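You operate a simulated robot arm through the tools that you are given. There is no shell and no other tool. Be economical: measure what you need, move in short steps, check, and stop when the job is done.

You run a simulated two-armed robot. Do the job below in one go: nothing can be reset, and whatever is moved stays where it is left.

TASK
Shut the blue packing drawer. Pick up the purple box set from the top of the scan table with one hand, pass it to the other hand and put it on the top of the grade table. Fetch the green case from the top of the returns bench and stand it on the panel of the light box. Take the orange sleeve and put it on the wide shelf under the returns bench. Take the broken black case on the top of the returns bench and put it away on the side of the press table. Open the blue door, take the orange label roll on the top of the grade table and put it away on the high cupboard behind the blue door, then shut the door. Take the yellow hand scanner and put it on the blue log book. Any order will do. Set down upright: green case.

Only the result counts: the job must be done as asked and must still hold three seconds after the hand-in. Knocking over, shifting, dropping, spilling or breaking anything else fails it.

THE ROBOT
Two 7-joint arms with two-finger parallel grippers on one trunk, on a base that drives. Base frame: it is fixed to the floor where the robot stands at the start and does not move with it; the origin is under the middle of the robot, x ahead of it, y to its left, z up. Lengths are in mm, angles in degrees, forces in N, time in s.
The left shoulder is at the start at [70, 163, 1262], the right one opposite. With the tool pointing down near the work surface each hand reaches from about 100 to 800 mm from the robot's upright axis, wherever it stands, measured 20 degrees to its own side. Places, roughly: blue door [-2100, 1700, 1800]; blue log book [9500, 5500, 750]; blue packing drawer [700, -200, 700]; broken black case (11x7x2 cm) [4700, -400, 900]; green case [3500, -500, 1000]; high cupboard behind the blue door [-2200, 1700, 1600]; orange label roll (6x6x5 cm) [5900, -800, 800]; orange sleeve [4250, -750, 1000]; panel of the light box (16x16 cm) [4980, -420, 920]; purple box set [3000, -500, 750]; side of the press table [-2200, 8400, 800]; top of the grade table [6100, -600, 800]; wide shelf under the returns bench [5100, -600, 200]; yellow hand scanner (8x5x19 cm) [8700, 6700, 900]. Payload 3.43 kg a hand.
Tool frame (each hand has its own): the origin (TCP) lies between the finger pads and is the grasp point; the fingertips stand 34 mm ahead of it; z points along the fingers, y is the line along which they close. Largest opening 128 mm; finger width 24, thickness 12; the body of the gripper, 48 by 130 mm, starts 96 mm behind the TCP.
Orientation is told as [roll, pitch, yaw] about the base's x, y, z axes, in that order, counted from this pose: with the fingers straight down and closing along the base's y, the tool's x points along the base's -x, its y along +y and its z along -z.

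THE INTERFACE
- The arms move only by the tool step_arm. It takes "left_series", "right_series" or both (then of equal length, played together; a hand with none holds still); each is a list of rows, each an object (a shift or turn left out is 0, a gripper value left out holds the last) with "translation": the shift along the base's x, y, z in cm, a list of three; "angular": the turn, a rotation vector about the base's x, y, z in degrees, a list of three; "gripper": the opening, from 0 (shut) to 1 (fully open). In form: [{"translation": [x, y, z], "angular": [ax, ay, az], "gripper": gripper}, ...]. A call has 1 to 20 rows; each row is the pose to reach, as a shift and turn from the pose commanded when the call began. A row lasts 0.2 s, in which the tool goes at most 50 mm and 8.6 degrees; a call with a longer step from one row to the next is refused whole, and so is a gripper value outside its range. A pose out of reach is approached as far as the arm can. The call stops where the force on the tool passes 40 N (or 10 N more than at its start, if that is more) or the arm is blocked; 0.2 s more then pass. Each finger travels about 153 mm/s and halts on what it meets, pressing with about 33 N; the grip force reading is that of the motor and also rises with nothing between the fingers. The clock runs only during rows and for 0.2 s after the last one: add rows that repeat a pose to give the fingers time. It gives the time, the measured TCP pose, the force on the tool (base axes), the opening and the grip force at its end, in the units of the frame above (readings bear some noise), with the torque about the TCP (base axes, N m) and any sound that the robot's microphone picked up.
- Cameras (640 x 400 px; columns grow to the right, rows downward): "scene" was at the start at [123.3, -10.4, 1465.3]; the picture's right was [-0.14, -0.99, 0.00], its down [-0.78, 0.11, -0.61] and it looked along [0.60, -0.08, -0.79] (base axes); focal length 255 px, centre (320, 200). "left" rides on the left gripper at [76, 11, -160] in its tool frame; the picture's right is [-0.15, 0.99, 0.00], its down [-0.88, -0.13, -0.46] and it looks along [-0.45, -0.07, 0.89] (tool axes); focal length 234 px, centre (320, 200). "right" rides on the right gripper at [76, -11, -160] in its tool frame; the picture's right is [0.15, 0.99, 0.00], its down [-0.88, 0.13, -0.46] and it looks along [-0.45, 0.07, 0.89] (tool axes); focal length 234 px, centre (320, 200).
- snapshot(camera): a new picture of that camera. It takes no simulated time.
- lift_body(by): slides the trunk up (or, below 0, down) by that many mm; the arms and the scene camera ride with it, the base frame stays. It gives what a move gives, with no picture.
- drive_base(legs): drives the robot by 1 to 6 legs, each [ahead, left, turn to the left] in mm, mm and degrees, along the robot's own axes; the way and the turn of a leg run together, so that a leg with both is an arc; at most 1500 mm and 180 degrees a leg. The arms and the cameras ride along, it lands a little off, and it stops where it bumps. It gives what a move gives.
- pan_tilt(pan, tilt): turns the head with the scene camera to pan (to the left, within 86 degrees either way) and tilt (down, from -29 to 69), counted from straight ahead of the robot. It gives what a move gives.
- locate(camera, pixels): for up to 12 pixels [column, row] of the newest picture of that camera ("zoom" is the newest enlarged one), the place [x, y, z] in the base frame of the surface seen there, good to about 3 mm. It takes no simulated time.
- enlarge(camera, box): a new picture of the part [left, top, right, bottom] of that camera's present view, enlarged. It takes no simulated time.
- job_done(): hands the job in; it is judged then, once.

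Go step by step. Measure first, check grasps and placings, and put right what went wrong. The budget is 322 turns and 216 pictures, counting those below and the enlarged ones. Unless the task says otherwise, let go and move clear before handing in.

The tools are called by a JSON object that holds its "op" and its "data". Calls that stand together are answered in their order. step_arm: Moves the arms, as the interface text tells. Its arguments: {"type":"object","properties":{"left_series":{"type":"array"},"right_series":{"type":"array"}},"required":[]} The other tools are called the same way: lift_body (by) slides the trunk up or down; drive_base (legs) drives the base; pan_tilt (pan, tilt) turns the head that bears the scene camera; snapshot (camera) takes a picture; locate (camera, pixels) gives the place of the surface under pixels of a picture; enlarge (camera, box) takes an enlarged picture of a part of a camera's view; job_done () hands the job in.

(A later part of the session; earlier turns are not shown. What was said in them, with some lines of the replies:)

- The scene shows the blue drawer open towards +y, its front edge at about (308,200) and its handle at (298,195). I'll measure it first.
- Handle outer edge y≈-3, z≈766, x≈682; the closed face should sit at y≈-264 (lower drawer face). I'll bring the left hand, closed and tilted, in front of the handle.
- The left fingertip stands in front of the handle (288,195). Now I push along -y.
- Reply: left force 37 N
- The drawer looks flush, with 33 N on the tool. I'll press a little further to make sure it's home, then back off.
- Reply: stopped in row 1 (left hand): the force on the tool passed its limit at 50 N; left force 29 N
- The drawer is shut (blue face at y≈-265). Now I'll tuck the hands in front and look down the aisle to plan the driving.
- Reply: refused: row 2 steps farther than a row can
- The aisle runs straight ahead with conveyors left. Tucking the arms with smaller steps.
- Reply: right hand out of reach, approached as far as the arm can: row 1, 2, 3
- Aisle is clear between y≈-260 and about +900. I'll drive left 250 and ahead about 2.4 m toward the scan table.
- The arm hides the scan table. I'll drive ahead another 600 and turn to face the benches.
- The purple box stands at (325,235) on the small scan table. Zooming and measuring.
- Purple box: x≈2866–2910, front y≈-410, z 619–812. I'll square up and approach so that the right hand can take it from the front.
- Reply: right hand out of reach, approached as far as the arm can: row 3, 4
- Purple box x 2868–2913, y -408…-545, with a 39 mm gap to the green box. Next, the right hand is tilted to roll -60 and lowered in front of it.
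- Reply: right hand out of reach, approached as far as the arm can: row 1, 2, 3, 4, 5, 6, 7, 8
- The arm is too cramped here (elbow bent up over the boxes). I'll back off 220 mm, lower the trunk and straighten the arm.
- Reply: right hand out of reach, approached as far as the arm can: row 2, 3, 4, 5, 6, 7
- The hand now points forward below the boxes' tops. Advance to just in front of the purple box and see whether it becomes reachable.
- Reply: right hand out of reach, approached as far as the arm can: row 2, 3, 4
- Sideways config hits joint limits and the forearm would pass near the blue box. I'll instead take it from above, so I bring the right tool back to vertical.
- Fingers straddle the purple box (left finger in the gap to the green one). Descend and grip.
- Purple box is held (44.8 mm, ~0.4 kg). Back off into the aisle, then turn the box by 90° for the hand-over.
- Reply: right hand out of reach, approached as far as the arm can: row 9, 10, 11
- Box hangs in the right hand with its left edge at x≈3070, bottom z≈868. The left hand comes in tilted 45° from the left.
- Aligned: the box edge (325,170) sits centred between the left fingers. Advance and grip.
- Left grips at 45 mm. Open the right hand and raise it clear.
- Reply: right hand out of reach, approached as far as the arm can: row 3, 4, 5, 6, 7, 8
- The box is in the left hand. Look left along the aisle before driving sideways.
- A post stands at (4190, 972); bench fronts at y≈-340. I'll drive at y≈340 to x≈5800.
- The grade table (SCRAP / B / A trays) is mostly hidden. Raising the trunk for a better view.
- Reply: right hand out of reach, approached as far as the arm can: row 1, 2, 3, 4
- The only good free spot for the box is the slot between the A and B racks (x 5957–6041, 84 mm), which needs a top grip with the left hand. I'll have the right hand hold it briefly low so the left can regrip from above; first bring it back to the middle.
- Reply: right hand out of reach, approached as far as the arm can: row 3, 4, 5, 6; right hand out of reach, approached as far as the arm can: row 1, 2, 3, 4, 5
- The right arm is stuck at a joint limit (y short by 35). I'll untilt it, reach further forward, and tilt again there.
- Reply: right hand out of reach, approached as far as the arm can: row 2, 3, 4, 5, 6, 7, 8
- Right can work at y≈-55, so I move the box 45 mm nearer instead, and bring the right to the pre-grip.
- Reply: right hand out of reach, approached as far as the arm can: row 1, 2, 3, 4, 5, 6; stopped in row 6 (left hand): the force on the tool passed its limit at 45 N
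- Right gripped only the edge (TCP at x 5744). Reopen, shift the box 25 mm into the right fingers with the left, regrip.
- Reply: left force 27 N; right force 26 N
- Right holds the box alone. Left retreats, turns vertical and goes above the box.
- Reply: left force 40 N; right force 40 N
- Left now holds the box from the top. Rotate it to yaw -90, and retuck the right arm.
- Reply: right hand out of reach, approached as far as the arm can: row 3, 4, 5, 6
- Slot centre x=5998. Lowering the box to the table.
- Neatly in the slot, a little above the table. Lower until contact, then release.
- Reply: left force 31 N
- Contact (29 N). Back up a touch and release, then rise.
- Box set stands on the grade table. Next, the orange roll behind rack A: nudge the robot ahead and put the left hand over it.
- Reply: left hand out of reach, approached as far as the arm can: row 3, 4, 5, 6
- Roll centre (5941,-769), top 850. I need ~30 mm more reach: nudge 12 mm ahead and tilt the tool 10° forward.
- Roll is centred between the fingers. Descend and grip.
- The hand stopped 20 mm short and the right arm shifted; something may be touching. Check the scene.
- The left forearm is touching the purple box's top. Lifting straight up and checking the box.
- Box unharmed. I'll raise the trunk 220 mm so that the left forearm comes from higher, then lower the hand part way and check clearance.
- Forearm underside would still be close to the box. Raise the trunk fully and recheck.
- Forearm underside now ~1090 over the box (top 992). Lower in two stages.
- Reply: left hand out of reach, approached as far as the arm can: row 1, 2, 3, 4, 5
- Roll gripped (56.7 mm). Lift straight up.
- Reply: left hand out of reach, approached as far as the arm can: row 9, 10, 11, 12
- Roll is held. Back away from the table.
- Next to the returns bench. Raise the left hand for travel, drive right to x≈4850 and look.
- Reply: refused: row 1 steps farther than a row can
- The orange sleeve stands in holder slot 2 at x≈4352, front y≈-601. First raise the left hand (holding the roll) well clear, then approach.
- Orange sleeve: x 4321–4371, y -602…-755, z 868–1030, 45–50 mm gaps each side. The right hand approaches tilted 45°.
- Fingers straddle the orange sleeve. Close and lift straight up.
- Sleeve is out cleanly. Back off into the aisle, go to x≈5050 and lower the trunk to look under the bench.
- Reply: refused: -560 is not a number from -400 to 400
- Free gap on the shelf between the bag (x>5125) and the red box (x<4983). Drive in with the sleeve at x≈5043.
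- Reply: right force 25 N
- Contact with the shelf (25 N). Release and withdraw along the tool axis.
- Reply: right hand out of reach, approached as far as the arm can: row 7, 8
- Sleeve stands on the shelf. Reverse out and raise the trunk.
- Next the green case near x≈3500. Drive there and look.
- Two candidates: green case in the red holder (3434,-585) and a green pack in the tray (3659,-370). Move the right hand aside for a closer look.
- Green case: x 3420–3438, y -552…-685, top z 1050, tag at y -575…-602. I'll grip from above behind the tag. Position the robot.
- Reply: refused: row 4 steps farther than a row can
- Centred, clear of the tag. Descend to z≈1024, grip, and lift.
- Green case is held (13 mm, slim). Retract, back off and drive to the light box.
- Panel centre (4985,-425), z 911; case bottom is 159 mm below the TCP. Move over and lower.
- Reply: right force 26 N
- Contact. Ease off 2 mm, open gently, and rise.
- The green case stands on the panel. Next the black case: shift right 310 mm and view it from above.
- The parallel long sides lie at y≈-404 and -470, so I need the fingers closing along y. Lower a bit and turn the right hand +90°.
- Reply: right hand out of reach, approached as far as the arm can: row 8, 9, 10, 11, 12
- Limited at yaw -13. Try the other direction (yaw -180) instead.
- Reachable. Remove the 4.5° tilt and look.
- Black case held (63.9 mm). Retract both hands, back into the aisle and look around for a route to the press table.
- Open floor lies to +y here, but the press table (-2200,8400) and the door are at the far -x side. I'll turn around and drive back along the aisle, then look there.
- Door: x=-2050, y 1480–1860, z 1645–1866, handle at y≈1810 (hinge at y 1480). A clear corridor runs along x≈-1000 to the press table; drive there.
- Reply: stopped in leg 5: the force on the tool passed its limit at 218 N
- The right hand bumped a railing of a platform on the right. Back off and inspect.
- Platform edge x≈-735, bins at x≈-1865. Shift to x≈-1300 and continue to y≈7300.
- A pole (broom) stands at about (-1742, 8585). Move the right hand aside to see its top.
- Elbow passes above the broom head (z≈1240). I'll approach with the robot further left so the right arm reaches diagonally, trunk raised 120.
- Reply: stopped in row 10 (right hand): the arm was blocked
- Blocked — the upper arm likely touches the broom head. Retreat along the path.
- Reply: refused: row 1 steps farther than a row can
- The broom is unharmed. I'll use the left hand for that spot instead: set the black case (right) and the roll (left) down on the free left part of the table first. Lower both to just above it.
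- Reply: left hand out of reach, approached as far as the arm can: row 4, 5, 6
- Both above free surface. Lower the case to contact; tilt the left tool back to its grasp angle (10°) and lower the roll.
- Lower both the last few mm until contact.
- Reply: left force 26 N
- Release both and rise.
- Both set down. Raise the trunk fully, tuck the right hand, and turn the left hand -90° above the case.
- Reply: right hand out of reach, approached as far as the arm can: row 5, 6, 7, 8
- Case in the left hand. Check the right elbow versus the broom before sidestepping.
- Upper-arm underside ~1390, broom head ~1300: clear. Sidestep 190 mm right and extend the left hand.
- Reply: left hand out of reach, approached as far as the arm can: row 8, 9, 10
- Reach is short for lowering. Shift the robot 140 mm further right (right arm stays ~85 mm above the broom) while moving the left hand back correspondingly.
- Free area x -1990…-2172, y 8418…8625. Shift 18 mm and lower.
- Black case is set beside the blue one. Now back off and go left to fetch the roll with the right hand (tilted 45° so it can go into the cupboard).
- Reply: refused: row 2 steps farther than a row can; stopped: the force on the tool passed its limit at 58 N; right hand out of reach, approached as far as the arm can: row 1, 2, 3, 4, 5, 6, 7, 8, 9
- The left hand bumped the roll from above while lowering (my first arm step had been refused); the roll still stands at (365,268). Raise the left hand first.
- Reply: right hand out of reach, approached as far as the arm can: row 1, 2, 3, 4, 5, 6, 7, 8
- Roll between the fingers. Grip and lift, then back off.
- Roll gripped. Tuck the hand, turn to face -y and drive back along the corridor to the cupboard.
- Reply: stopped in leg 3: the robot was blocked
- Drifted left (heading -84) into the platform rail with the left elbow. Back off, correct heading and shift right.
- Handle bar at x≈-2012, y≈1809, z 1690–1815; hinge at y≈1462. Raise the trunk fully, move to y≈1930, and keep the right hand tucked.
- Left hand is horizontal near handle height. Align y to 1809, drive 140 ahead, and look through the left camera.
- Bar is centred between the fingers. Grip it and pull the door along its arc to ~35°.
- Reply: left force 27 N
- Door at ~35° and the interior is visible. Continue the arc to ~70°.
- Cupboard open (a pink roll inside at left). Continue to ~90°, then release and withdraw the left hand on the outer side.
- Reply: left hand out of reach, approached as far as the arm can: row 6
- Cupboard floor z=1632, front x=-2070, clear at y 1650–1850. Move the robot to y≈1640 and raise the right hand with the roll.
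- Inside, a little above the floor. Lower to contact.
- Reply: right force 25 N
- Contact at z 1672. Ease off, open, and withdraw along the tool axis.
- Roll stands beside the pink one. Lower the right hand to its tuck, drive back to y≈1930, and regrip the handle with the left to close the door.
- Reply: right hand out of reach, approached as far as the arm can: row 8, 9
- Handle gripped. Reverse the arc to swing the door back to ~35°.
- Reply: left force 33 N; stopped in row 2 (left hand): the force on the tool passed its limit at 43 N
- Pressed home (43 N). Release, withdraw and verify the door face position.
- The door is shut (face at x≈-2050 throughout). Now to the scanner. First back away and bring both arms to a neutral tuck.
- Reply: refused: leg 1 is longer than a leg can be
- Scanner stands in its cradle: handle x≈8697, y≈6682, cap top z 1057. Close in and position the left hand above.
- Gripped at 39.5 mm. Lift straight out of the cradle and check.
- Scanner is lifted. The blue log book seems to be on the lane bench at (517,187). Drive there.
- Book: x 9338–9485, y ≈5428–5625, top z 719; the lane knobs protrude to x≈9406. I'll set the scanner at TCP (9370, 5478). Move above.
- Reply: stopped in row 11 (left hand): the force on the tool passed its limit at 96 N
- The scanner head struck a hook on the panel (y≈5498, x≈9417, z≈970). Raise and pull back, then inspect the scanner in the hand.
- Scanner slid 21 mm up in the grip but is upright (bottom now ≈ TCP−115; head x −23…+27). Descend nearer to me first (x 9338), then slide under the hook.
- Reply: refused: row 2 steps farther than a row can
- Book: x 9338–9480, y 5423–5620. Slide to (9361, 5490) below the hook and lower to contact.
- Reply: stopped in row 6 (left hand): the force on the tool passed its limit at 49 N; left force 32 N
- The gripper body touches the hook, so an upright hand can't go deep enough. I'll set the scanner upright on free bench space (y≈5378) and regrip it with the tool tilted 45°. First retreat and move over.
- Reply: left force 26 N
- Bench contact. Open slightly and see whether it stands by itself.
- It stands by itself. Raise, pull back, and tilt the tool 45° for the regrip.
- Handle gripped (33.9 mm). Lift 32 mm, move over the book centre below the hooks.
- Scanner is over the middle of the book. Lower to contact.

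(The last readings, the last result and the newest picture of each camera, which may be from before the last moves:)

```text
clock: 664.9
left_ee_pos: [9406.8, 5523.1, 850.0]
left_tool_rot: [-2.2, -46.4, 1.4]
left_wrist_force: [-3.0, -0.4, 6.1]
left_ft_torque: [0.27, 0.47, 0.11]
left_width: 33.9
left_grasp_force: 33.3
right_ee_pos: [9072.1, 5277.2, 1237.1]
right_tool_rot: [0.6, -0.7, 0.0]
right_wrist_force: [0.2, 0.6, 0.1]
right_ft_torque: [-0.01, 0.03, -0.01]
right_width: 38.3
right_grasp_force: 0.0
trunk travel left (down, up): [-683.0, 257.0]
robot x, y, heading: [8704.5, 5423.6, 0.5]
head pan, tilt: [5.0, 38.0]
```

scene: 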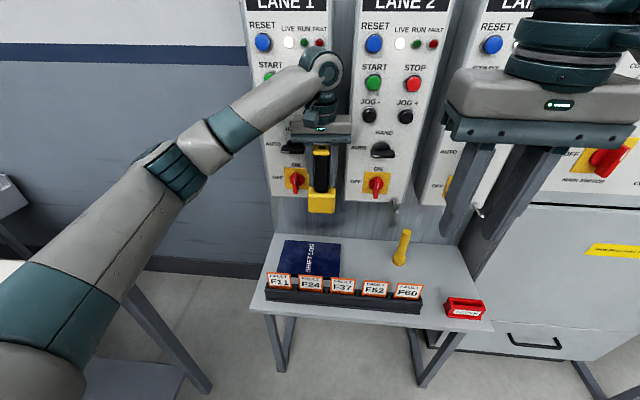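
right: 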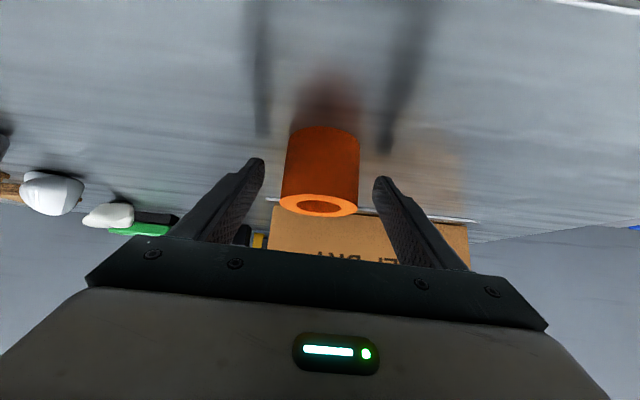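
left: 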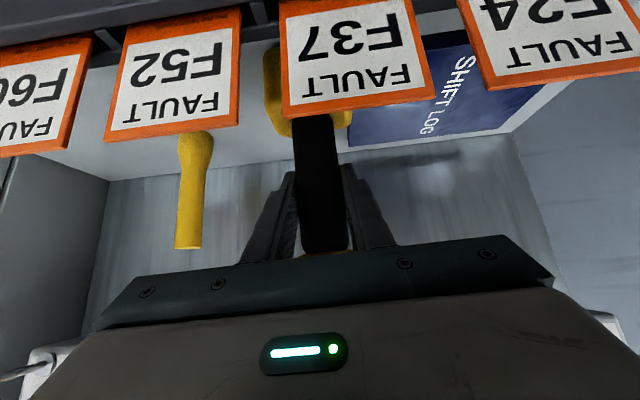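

Touching the book. A further 2 mm, then open gently and withdraw along the tool axis.

{"op": "step_arm", "data": {"left_series": [{"translation": [0, 0, -0.15]}, {"translation": [0, 0, -0.15], "gripper": 0.32}, {"translation": [0, 0, -0.15], "gripper": 0.38}, {"translation": [0, 0, -0.15], "gripper": 0.48}, {"translation": [0, 0, -0.1], "gripper": 0.5}, {"translation": [-1.5, 0, 1.5]}, {"translation": [-4, 0, 4]}, {"translation": [-7, 0, 7]}, {"translation": [-10, 0, 10]}, {"translation": [-13, 0, 13]}, {"translation": [-16, 0, 16]}]}}

{"op": "snapshot", "data": {"camera": "left"}}

{"op": "enlarge", "data": {"camera": "scene", "box": [230, 130, 430, 320]}}

```text
clock: 667.4
left_ee_pos: [9262.8, 5608.4, 983.8]
left_tool_rot: [14.2, -46.6, -5.6]
left_wrist_force: [0.8, -0.2, -1.1]
left_ft_torque: [-0.01, -0.03, -0.01]
left_width: 64.1
left_grasp_force: 0.0
left hand out of reach, approached as far as the arm can: row 11
right_ee_pos: [9073.3, 5280.5, 1236.6]
right_tool_rot: [0.6, -0.6, 0.1]
right_wrist_force: [-0.1, 0.4, -0.7]
right_ft_torque: [-0.07, 0.01, 0.0]
right_width: 38.4
right_grasp_force: 0.1
trunk travel left (down, up): [-683.0, 257.0]
robot x, y, heading: [8704.4, 5421.9, 0.8]
head pan, tilt: [5.0, 38.0]
stopped in row 11 (left hand): the arm was blocked; the commanded pose is now the measured one
```

```text
25 pictures are left
```

left: 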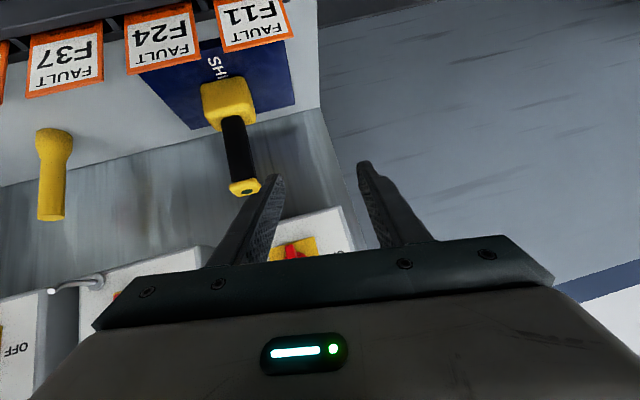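

```text
2.11 times, centred on (330, 225) of scene
```

zoom: 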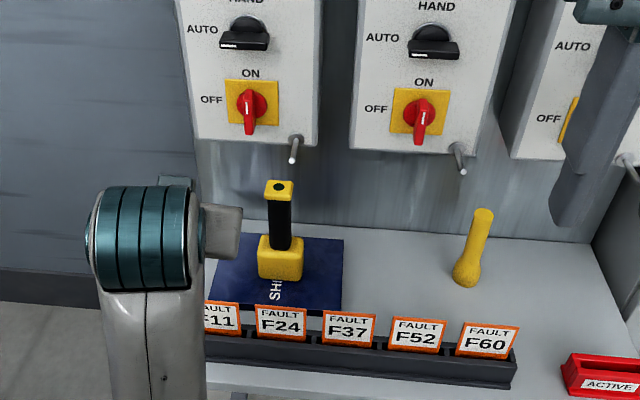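

Scanner stands on the book and nothing else moved. Back the robot straight away and check.

{"op": "drive_base", "data": {"legs": [[-450, 0, 0]]}}

{"op": "snapshot", "data": {"camera": "scene"}}

```text
clock: 670.0
left_ee_pos: [8830.8, 5601.6, 984.0]
left_tool_rot: [14.3, -46.5, -5.7]
left_wrist_force: [-0.5, -0.6, 0.4]
left_ft_torque: [-0.02, 0.02, 0.02]
left_width: 64.1
left_grasp_force: 0.1
right_ee_pos: [8641.3, 5273.5, 1237.6]
right_tool_rot: [0.6, -0.6, 0.0]
right_wrist_force: [0.4, 1.1, 0.7]
right_ft_torque: [-0.02, -0.01, 0.02]
right_width: 38.7
right_grasp_force: 0.0
trunk travel left (down, up): [-683.0, 257.0]
robot x, y, heading: [8269.8, 5418.7, 0.8]
head pan, tilt: [5.0, 38.0]
```

```text
23 pictures are left
```

scene: 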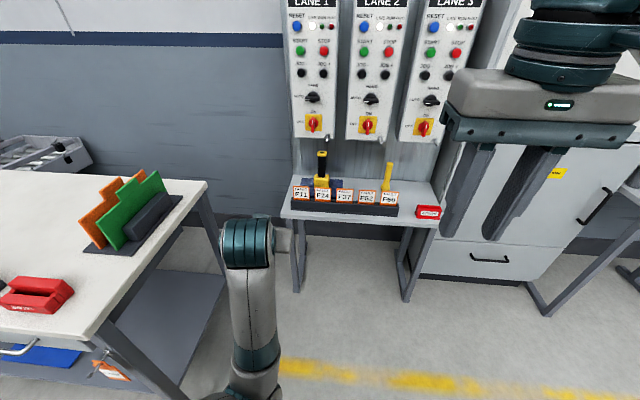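

All seven tasks have been carried out, and the scanner still stands on the blue log book (322,170) with both hands clear. Handing in.

{"op": "job_done", "data": {}}

```text
The job is handed in.
```

I handed the job in with all seven tasks done. I'm least sure of two picks: which item you meant by the green case, and the exact spot for the black case.

- **Drawer:** the blue packing drawer is shut.
- **Purple box set:** it was passed from the right hand to the left and stands on the grade table, between the A and B racks.
- **Green case:** it stands upright on the light box panel. I took the slim green case with the white tag from the red holder. A green pack in the tray nearby could also have been meant, but its position fitted less well.
- **Orange sleeve:** it stands on the wide shelf under the returns bench.
- **Black case:** it lies on the press table beside the broken blue case. I took that right-hand part of the table to be its "side".
- **Orange label roll:** it is in the high cupboard beside the pink roll, and the blue door is shut.
- **Yellow hand scanner:** it stands on the blue log book.

The robot made a few bumps on the way:
- The right hand hit the platform railing at 218 N, and the left elbow touched it again later.
- The left forearm pressed on the purple box's top, and the left hand came down on the roll.
- The right arm was blocked, probably by the broom.
- The scanner and the gripper each struck a lane panel hook.

In the pictures I took afterwards I saw nothing knocked over or visibly moved. I did not go back for a last look at the earlier placements before handing in.
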